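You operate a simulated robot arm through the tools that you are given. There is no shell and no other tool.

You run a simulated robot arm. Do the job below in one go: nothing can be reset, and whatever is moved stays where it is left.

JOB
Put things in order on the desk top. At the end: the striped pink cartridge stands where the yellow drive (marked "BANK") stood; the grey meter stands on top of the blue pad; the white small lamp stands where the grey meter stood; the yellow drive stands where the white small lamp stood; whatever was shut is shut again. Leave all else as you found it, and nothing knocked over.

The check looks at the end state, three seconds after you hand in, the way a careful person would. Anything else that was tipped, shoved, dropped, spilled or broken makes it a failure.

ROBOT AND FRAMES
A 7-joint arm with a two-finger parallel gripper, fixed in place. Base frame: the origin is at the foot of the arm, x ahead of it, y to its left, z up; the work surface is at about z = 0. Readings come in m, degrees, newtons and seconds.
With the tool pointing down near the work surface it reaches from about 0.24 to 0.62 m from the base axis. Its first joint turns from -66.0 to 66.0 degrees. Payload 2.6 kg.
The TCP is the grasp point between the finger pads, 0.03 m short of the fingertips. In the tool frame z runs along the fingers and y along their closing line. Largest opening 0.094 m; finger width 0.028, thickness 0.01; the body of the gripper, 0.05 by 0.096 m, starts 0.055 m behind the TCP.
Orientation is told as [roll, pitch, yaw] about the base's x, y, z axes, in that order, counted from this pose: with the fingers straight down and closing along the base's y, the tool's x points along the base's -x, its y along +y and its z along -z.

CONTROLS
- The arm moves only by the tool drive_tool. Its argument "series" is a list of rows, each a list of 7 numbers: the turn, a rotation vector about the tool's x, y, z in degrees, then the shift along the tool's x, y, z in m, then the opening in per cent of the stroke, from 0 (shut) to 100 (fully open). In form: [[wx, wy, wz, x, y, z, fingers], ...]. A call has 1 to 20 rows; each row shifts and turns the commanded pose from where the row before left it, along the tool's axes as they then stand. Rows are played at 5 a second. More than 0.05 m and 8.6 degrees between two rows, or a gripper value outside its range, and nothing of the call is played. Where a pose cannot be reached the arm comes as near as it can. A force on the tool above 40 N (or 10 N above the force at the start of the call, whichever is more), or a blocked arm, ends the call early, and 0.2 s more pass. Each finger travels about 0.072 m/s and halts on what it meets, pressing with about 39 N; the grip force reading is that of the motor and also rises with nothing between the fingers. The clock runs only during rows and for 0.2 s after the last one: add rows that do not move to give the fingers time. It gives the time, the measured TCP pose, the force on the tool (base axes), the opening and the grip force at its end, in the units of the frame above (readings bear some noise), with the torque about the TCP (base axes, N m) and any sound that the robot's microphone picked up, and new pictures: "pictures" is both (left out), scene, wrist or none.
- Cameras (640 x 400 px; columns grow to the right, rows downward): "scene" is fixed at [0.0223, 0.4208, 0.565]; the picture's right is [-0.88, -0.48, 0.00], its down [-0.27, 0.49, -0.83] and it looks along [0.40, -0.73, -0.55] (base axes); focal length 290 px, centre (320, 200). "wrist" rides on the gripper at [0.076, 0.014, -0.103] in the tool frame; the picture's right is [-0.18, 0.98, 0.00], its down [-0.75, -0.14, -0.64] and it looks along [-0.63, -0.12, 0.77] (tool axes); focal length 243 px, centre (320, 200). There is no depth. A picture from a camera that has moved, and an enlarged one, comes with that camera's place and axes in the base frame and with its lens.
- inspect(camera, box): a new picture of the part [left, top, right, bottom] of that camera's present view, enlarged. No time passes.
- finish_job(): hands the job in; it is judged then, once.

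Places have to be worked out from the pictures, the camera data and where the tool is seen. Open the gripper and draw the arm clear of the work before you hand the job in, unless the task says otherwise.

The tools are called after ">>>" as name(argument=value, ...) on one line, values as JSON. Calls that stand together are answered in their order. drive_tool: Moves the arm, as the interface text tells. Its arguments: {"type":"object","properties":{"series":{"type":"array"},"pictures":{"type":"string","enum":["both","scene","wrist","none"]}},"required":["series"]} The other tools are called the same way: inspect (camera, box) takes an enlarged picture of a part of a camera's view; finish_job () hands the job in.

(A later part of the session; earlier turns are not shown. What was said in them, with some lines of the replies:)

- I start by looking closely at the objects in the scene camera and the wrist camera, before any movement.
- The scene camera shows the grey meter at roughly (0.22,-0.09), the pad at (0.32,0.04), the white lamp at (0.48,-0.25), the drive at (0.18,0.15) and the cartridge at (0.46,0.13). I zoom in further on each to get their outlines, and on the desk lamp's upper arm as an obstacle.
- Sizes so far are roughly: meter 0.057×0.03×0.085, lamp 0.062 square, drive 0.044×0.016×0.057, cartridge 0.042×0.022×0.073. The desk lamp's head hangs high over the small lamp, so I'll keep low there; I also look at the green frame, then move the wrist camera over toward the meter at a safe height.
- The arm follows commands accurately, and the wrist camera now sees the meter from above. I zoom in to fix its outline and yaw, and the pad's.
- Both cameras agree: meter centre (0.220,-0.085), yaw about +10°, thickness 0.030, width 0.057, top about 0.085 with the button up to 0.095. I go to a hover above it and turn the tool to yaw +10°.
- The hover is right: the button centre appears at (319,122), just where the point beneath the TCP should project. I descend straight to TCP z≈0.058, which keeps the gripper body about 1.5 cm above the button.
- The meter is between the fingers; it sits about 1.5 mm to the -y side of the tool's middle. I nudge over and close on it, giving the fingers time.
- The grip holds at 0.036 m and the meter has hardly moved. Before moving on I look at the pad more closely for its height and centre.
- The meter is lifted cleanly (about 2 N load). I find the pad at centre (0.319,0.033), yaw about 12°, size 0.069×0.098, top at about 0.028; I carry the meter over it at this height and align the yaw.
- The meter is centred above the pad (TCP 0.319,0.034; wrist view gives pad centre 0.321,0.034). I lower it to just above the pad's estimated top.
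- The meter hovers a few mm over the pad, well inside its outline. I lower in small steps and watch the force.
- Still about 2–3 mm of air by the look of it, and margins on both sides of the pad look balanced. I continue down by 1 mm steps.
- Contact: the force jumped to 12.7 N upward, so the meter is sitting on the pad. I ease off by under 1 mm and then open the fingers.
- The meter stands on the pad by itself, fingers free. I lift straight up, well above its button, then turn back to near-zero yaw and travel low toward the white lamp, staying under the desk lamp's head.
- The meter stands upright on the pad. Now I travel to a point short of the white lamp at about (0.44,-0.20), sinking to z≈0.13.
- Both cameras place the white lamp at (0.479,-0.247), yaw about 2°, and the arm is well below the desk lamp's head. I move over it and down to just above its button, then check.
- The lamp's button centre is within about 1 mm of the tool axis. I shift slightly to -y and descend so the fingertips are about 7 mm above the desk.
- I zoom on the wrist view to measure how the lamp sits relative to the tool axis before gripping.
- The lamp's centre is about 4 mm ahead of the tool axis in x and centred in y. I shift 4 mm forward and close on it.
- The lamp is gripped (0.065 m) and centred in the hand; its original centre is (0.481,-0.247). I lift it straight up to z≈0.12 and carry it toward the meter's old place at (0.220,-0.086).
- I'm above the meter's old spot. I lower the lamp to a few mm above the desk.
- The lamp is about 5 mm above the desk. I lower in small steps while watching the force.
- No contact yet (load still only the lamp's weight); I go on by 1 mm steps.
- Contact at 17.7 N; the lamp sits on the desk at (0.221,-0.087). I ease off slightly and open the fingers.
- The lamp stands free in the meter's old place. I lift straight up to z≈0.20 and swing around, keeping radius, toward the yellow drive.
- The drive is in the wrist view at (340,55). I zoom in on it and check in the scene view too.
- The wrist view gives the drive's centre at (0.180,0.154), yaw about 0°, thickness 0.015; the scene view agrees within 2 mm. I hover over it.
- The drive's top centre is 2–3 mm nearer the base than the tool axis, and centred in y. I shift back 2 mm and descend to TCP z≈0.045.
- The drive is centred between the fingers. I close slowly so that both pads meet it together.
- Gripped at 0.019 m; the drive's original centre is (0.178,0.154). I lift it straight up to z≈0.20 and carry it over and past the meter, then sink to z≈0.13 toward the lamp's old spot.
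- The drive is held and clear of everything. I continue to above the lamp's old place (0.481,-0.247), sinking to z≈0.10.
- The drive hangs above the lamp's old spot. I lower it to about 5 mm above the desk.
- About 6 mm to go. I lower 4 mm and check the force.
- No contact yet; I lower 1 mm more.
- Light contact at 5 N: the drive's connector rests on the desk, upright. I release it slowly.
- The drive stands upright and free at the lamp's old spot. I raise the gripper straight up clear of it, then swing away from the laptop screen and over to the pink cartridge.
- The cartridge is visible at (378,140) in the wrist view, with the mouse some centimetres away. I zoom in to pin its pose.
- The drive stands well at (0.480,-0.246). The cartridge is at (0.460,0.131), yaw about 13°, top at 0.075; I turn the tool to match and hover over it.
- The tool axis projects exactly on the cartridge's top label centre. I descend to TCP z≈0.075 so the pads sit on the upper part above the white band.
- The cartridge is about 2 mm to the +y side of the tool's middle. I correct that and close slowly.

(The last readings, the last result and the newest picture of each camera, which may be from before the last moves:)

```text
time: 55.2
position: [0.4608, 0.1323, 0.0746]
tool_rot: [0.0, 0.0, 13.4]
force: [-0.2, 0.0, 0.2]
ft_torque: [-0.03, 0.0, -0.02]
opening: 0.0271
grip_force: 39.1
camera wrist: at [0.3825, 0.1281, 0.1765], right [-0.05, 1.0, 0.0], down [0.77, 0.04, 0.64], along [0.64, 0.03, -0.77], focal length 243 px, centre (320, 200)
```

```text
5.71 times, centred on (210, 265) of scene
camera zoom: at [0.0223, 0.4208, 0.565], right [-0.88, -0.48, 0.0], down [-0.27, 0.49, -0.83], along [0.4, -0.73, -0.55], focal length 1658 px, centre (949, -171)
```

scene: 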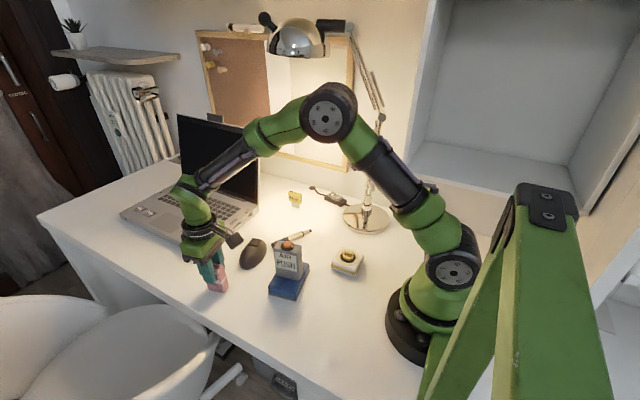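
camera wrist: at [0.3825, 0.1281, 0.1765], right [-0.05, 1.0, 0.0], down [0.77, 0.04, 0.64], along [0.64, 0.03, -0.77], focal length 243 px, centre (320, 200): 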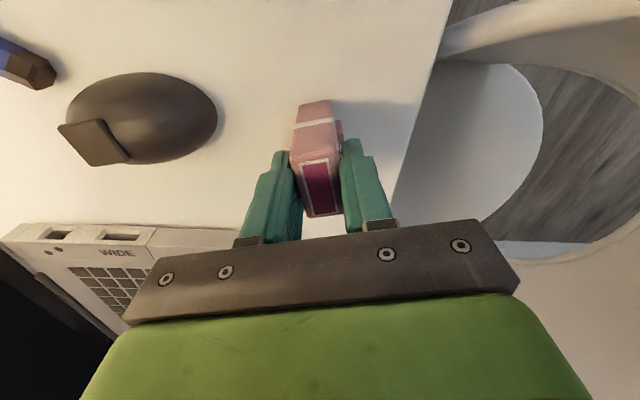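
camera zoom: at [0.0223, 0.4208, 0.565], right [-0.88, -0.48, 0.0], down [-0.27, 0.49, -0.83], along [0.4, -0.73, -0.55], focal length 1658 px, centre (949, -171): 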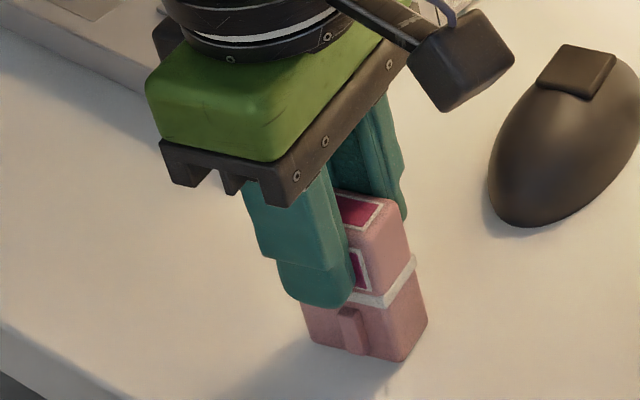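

The cartridge is held firmly (0.027 m) and hasn't shifted. I lift it to z≈0.20, turn it to yaw 0 and carry it toward the drive's old place at (0.178,0.154).

>>> drive_tool(series=[[0, 0, 0, 0, 0, -0.01, 0], [0, 0, 0, 0, 0, -0.025, 0], [0, 0, 0, 0, 0, -0.04, 0], [0, 0, 0, 0, 0, -0.04, 0], [0, 0, 6.7, 0, 0, -0.01, 0], [0, 0, 6.7, 0, 0, 0, 0], [0, 0, 0, 0.03, 0.003, 0, 0], [0, 0, 0, 0.036, 0.003, 0, 0], [0, 0, 0, 0.036, 0.003, 0, 0], [0, 0, 0, 0.036, 0.003, 0, 0], [0, 0, 0, 0.036, 0.003, 0, 0], [0, 0, 0, 0.036, 0.003, 0, 0], [0, 0, 0, 0.036, 0.003, 0, 0], [0, 0, 0, 0.034, 0.002, 0, 0], [0, 0, 0, 0, 0, 0, 0]], pictures="both")

```text
time: 58.4
position: [0.1822, 0.1559, 0.1975]
tool_rot: [-0.1, 0.0, -0.1]
force: [0.5, -0.3, 0.2]
ft_torque: [0.01, -0.01, 0.0]
opening: 0.0273
grip_force: 38.6
camera wrist: at [0.1042, 0.1705, 0.2992], right [0.19, 0.98, 0.0], down [0.75, -0.14, 0.64], along [0.63, -0.12, -0.77], focal length 243 px, centre (320, 200)
```

scene: 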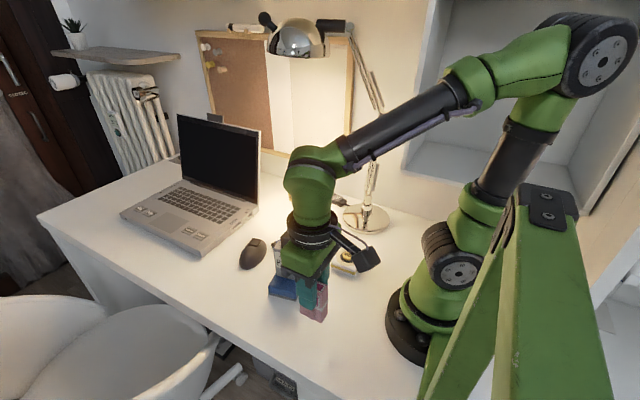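
wrist: 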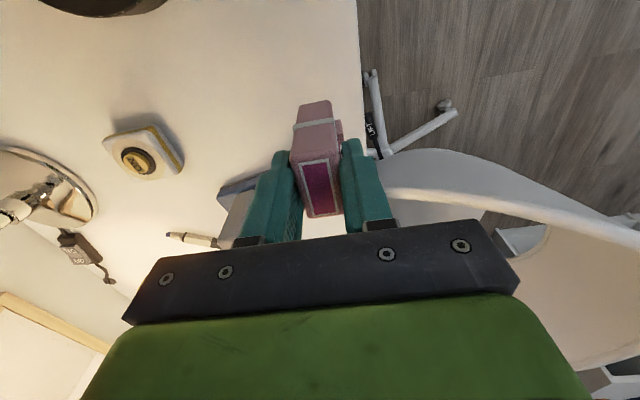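

I'm over the drive's old place, about 3–4 mm far in x. I correct and lower the cartridge to about 1 cm above the desk.

>>> drive_tool(series=[[0, 0, 0, 0.0032, -0.0015, 0.015, 0], [0, 0, 0, 0, 0, 0.02, 0], [0, 0, 0, 0, 0, 0.02, 0], [0, 0, 0, 0, 0, 0.02, 0], [0, 0, 0, 0, 0, 0.02, 0], [0, 0, 0, 0, 0, 0.015, 0], [0, 0, 0, 0, 0, 0.005, 0], [0, 0, 0, 0, 0, 0, 0]], pictures="both")

>>> inspect(camera="scene", box=[274, 300, 354, 370])

```text
time: 60.2
position: [0.1776, 0.1537, 0.0833]
tool_rot: [-0.1, -0.1, 0.0]
force: [-0.1, 0.1, -0.2]
ft_torque: [0.01, 0.0, -0.01]
opening: 0.0271
grip_force: 38.8
camera wrist: at [0.1005, 0.1688, 0.1858], right [0.18, 0.98, 0.0], down [0.75, -0.14, 0.64], along [0.63, -0.12, -0.77], focal length 243 px, centre (320, 200)
```

scene: 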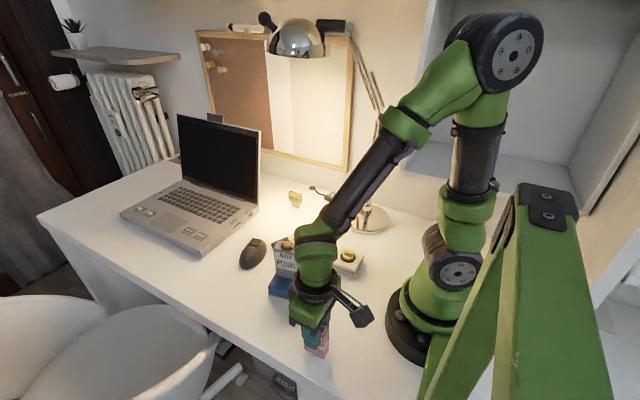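
wrist: 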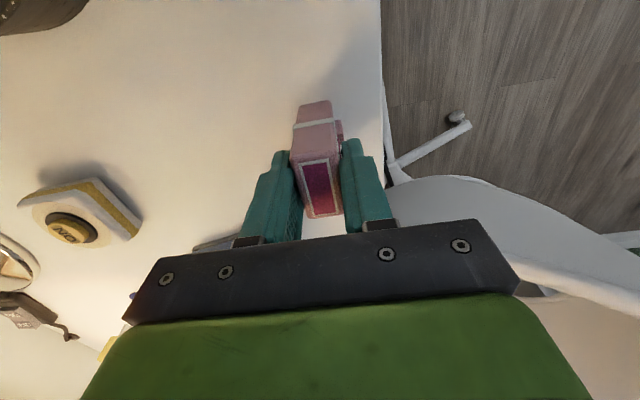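

```text
5.71 times, centred on (314, 335) of scene
camera zoom: at [0.0223, 0.4208, 0.565], right [-0.88, -0.48, 0.0], down [-0.27, 0.49, -0.83], along [0.4, -0.73, -0.55], focal length 1658 px, centre (354, -571)
```

zoom: 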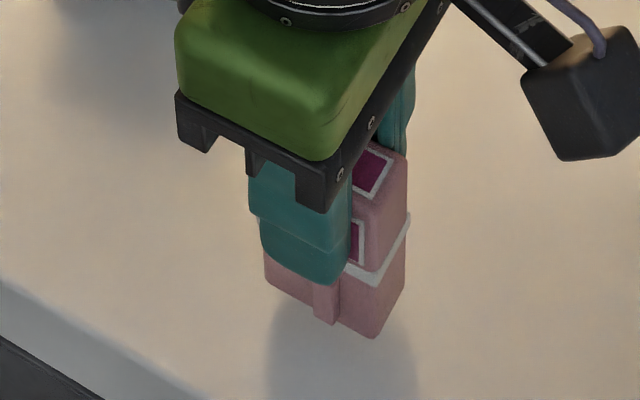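

Position (0.178,0.154) matches the target. I lower 7 mm in small steps and check the force.

>>> drive_tool(series=[[0, 0, 0, 0, 0, 0.003, 0], [0, 0, 0, 0, 0, 0.002, 0], [0, 0, 0, 0, 0, 0.002, 0], [0, 0, 0, 0, 0, 0, 0]], pictures="none")

```text
time: 61.2
position: [0.1767, 0.1542, 0.0772]
tool_rot: [0.1, 0.0, 0.0]
force: [0.1, 0.9, -1.9]
ft_torque: [0.05, -0.02, 0.0]
opening: 0.0274
grip_force: 39.4
```

No contact yet; I go on by 1 mm steps.

>>> drive_tool(series=[[0, 0, 0, 0, 0, 0.001, 0], [0, 0, 0, 0, 0, 0.001, 0], [0, 0, 0, 0, 0, 0, 0]], pictures="none")

```text
time: 62.0
position: [0.1757, 0.1547, 0.0766]
tool_rot: [0.0, 0.0, 0.0]
force: [-0.5, -0.2, 0.5]
ft_torque: [-0.04, 0.0, 0.01]
opening: 0.0275
grip_force: 38.9
```

>>> drive_tool(series=[[0, 0, 0, 0, 0, 0.001, 0], [0, 0, 0, 0, 0, 0, 0]], pictures="none")

>>> inspect(camera="scene", box=[274, 300, 354, 370])

```text
time: 62.6
position: [0.1773, 0.1552, 0.0741]
tool_rot: [0.1, 0.0, -0.1]
force: [0.2, 1.3, -0.2]
ft_torque: [-0.02, 0.0, 0.0]
opening: 0.0275
grip_force: 39.4
```

```text
5.71 times, centred on (314, 335) of scene
camera zoom: at [0.0223, 0.4208, 0.565], right [-0.88, -0.48, 0.0], down [-0.27, 0.49, -0.83], along [0.4, -0.73, -0.55], focal length 1658 px, centre (354, -571)
```

zoom: 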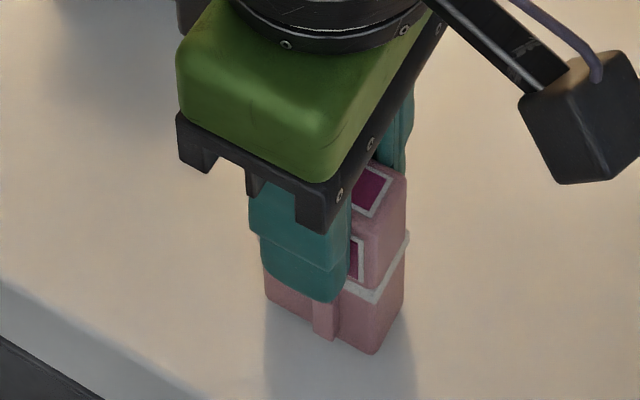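

>>> drive_tool(series=[[0, 0, 0, 0, 0, 0.0008, 0], [0, 0, 0, 0, 0, 0, 0]], pictures="none")

```text
time: 63.2
position: [0.1774, 0.1554, 0.0741]
tool_rot: [0.0, 0.0, -0.2]
force: [-3.7, -0.6, 12.7]
ft_torque: [-0.06, 0.25, 0.01]
opening: 0.0274
grip_force: 39.0
```

Contact at 12.7 N: the cartridge is down on the desk. I ease off slightly and open the fingers slowly.

>>> drive_tool(series=[[0, 0, 0, 0, 0, -0.0006, 0], [0, 0, 0, 0, 0, 0, 0], [0, 0, 0, 0, 0, 0, 20], [0, 0, 0, 0, 0, 0, 27], [0, 0, 0, 0, 0, 0, 30], [0, 0, 0, 0, 0, 0, 34], [0, 0, 0, 0, 0, 0, 42], [0, 0, 0, 0, 0, 0, 52], [0, 0, 0, 0, 0, 0, 62], [0, 0, 0, 0, 0, 0, 70], [0, 0, 0, 0, 0, 0, 70]], pictures="both")

>>> inspect(camera="wrist", box=[240, 80, 400, 240])

>>> inspect(camera="scene", box=[274, 300, 354, 370])

```text
time: 65.6
position: [0.1761, 0.154, 0.0753]
tool_rot: [0.0, 0.0, -0.1]
force: [-0.4, 0.3, -0.2]
ft_torque: [0.0, 0.01, -0.03]
opening: 0.0657
grip_force: 0.0
camera wrist: at [0.1007, 0.1689, 0.1768], right [0.18, 0.98, 0.0], down [0.75, -0.14, 0.64], along [0.63, -0.12, -0.77], focal length 243 px, centre (320, 200)
```

scene: 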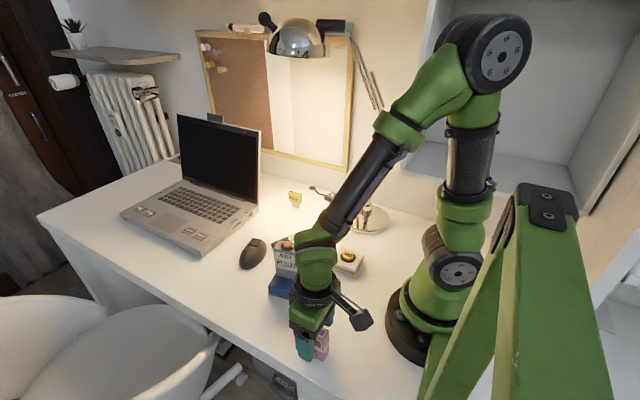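
wrist: 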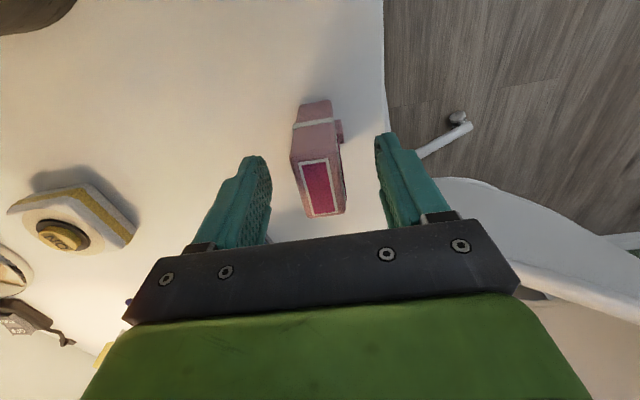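

```text
2.50 times, centred on (320, 160) of wrist
camera zoom: at [0.1007, 0.1689, 0.1768], right [0.18, 0.98, 0.0], down [0.75, -0.14, 0.64], along [0.63, -0.12, -0.77], focal length 606 px, centre (320, 300)
```

zoom: 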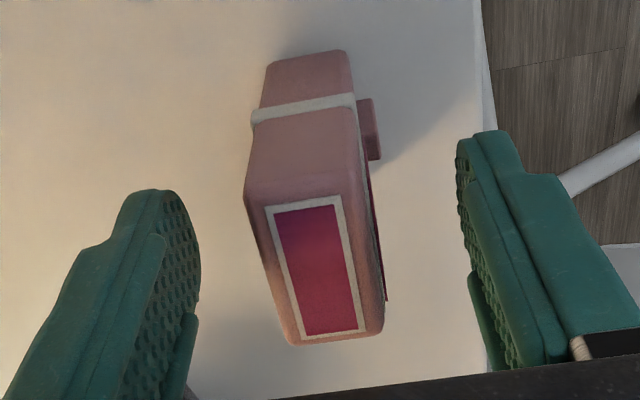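

```text
5.71 times, centred on (314, 335) of scene
camera zoom: at [0.0223, 0.4208, 0.565], right [-0.88, -0.48, 0.0], down [-0.27, 0.49, -0.83], along [0.4, -0.73, -0.55], focal length 1658 px, centre (354, -571)
```

zoom: 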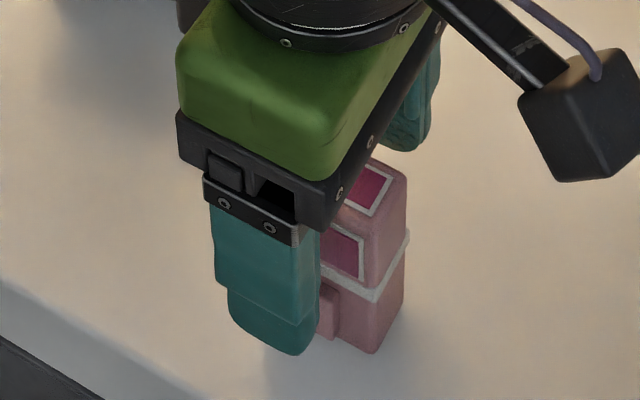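

The cartridge stands upright and free. I lift straight up well above it, then withdraw the arm to a clear position near the start pose and look over the whole desk.

>>> drive_tool(series=[[0, 0, 0, 0, 0, -0.01, 70], [0, 0, 0, 0, 0, -0.03, 70], [0, 0, 0, 0, 0, -0.04, 70], [0, 0, 0, 0, 0, -0.045, 70], [0, 0, 0, 0, 0, -0.045, 85], [0, 0, 0, -0.02, -0.02, -0.03, 100], [0, 0, 0, -0.03, -0.03, -0.02, 100], [0, 0, 0, -0.03, -0.03, 0, 100], [0, 0, 0, -0.03, -0.03, 0, 100], [0, 0, 0, -0.03, -0.03, 0, 100], [0, 0, 0, 0, -0.02, 0, 100], [0, 0, 0, 0, 0, 0, 100]], pictures="both")

>>> inspect(camera="scene", box=[190, 180, 400, 370])

```text
time: 68.2
position: [0.3142, -0.0046, 0.2907]
tool_rot: [0.0, 0.0, 0.1]
force: [-0.2, -0.1, 0.1]
ft_torque: [-0.02, 0.02, 0.01]
opening: 0.0941
grip_force: 0.1
camera wrist: at [0.2376, 0.0088, 0.3931], right [0.18, 0.98, 0.0], down [0.75, -0.14, 0.64], along [0.63, -0.12, -0.77], focal length 243 px, centre (320, 200)
```

scene: 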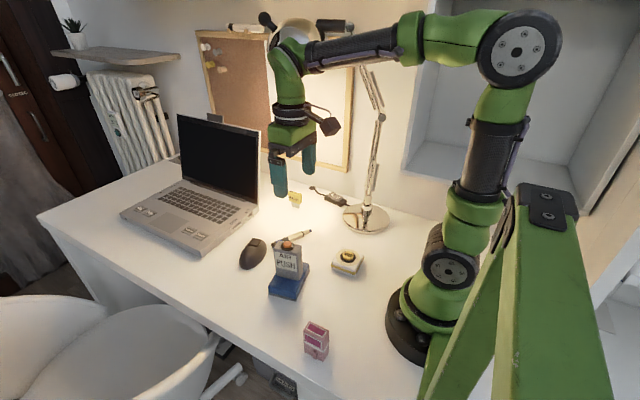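
wrist: 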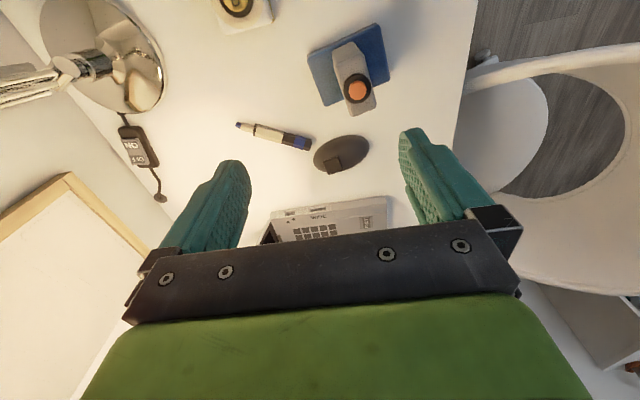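

```text
2.11 times, centred on (295, 275) of scene
camera zoom: at [0.0223, 0.4207, 0.565], right [-0.88, -0.48, 0.0], down [-0.27, 0.49, -0.83], along [0.4, -0.73, -0.55], focal length 611 px, centre (373, 42)
```

zoom: 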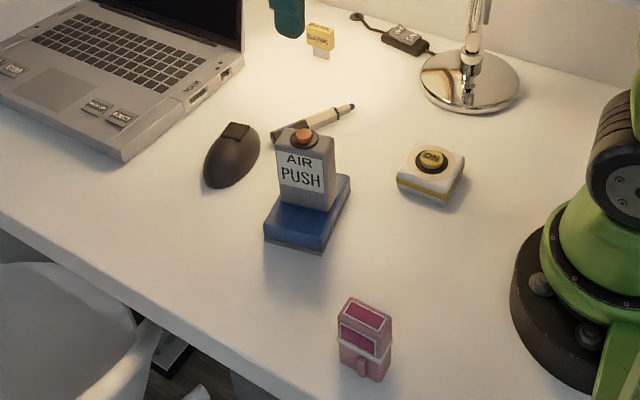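

Everything stands upright and the mouse, pen, laptop and switch look unmoved. I verify the final positions with close-ups before handing in.

>>> inspect(camera="scene", box=[284, 318, 348, 368])

>>> inspect(camera="scene", box=[316, 240, 380, 290])

>>> inspect(camera="scene", box=[250, 232, 330, 302])

>>> inspect(camera="scene", box=[264, 174, 328, 224])

```text
8.00 times, centred on (316, 343) of scene
camera zoom: at [0.0223, 0.4207, 0.565], right [-0.88, -0.48, 0.0], down [-0.27, 0.49, -0.83], along [0.4, -0.73, -0.55], focal length 2321 px, centre (352, -944)
```

zoom: 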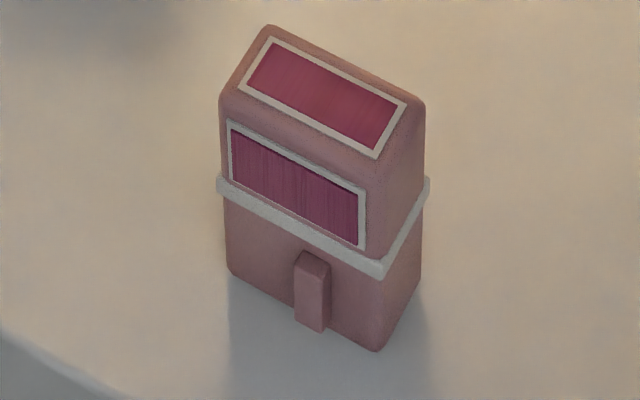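

```text
8.00 times, centred on (348, 265) of scene
camera zoom: at [0.0223, 0.4207, 0.565], right [-0.88, -0.48, 0.0], down [-0.27, 0.49, -0.83], along [0.4, -0.73, -0.55], focal length 2321 px, centre (96, -320)
```

zoom: 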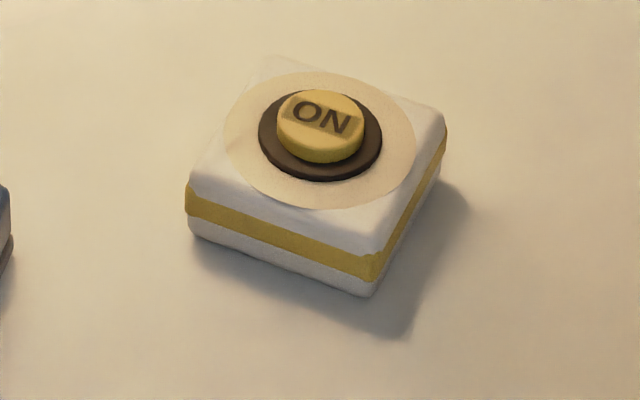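

```text
5.71 times, centred on (290, 267) of scene
camera zoom: at [0.0223, 0.4207, 0.565], right [-0.88, -0.48, 0.0], down [-0.27, 0.49, -0.83], along [0.4, -0.73, -0.55], focal length 1658 px, centre (491, -183)
```

zoom: 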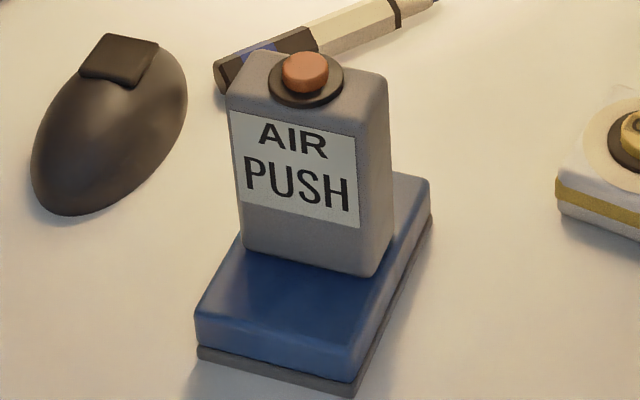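

```text
8.00 times, centred on (296, 199) of scene
camera zoom: at [0.0223, 0.4207, 0.565], right [-0.88, -0.48, 0.0], down [-0.27, 0.49, -0.83], along [0.4, -0.73, -0.55], focal length 2321 px, centre (512, 208)
```

zoom: 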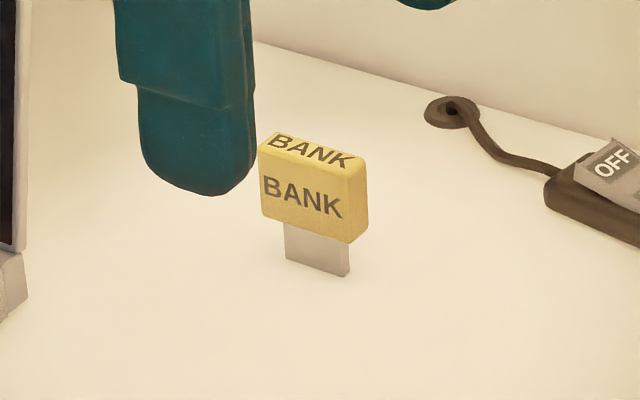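

The close-ups confirm it: cartridge centre (0.176,0.154) where the drive was, lamp centre (0.218,-0.087) where the meter was, drive at (0.480,-0.246) where the lamp was. The meter stands upright on the pad, the gripper is open and clear, and nothing that was shut was opened, so I hand in.

>>> finish_job()

```text
The job is handed in.
```

The desk is rearranged as asked and handed in; I have not seen the result of the check. In the last close-ups, all four objects stood upright and within about 2 mm of where I aimed:

| Object | Where it stands now | Centre (m, base frame) |
|---|---|---|
| Striped pink cartridge | Where the yellow drive was | (0.176, 0.154) |
| Grey meter | On top of the blue pad | about (0.320, 0.034) |
| White small lamp | Where the grey meter was | (0.218, -0.087) |
| Yellow drive | Where the white lamp was | (0.480, -0.246) |

I turned the cartridge about 13° so that it lines up with the way the drive had stood.

I opened nothing, so everything that was shut stayed shut. The mouse, pen, laptop, switch and desk lamp look unmoved, and neither the meter's nor the lamp's button was pressed. The gripper is open, and the arm is drawn back close to its starting pose.
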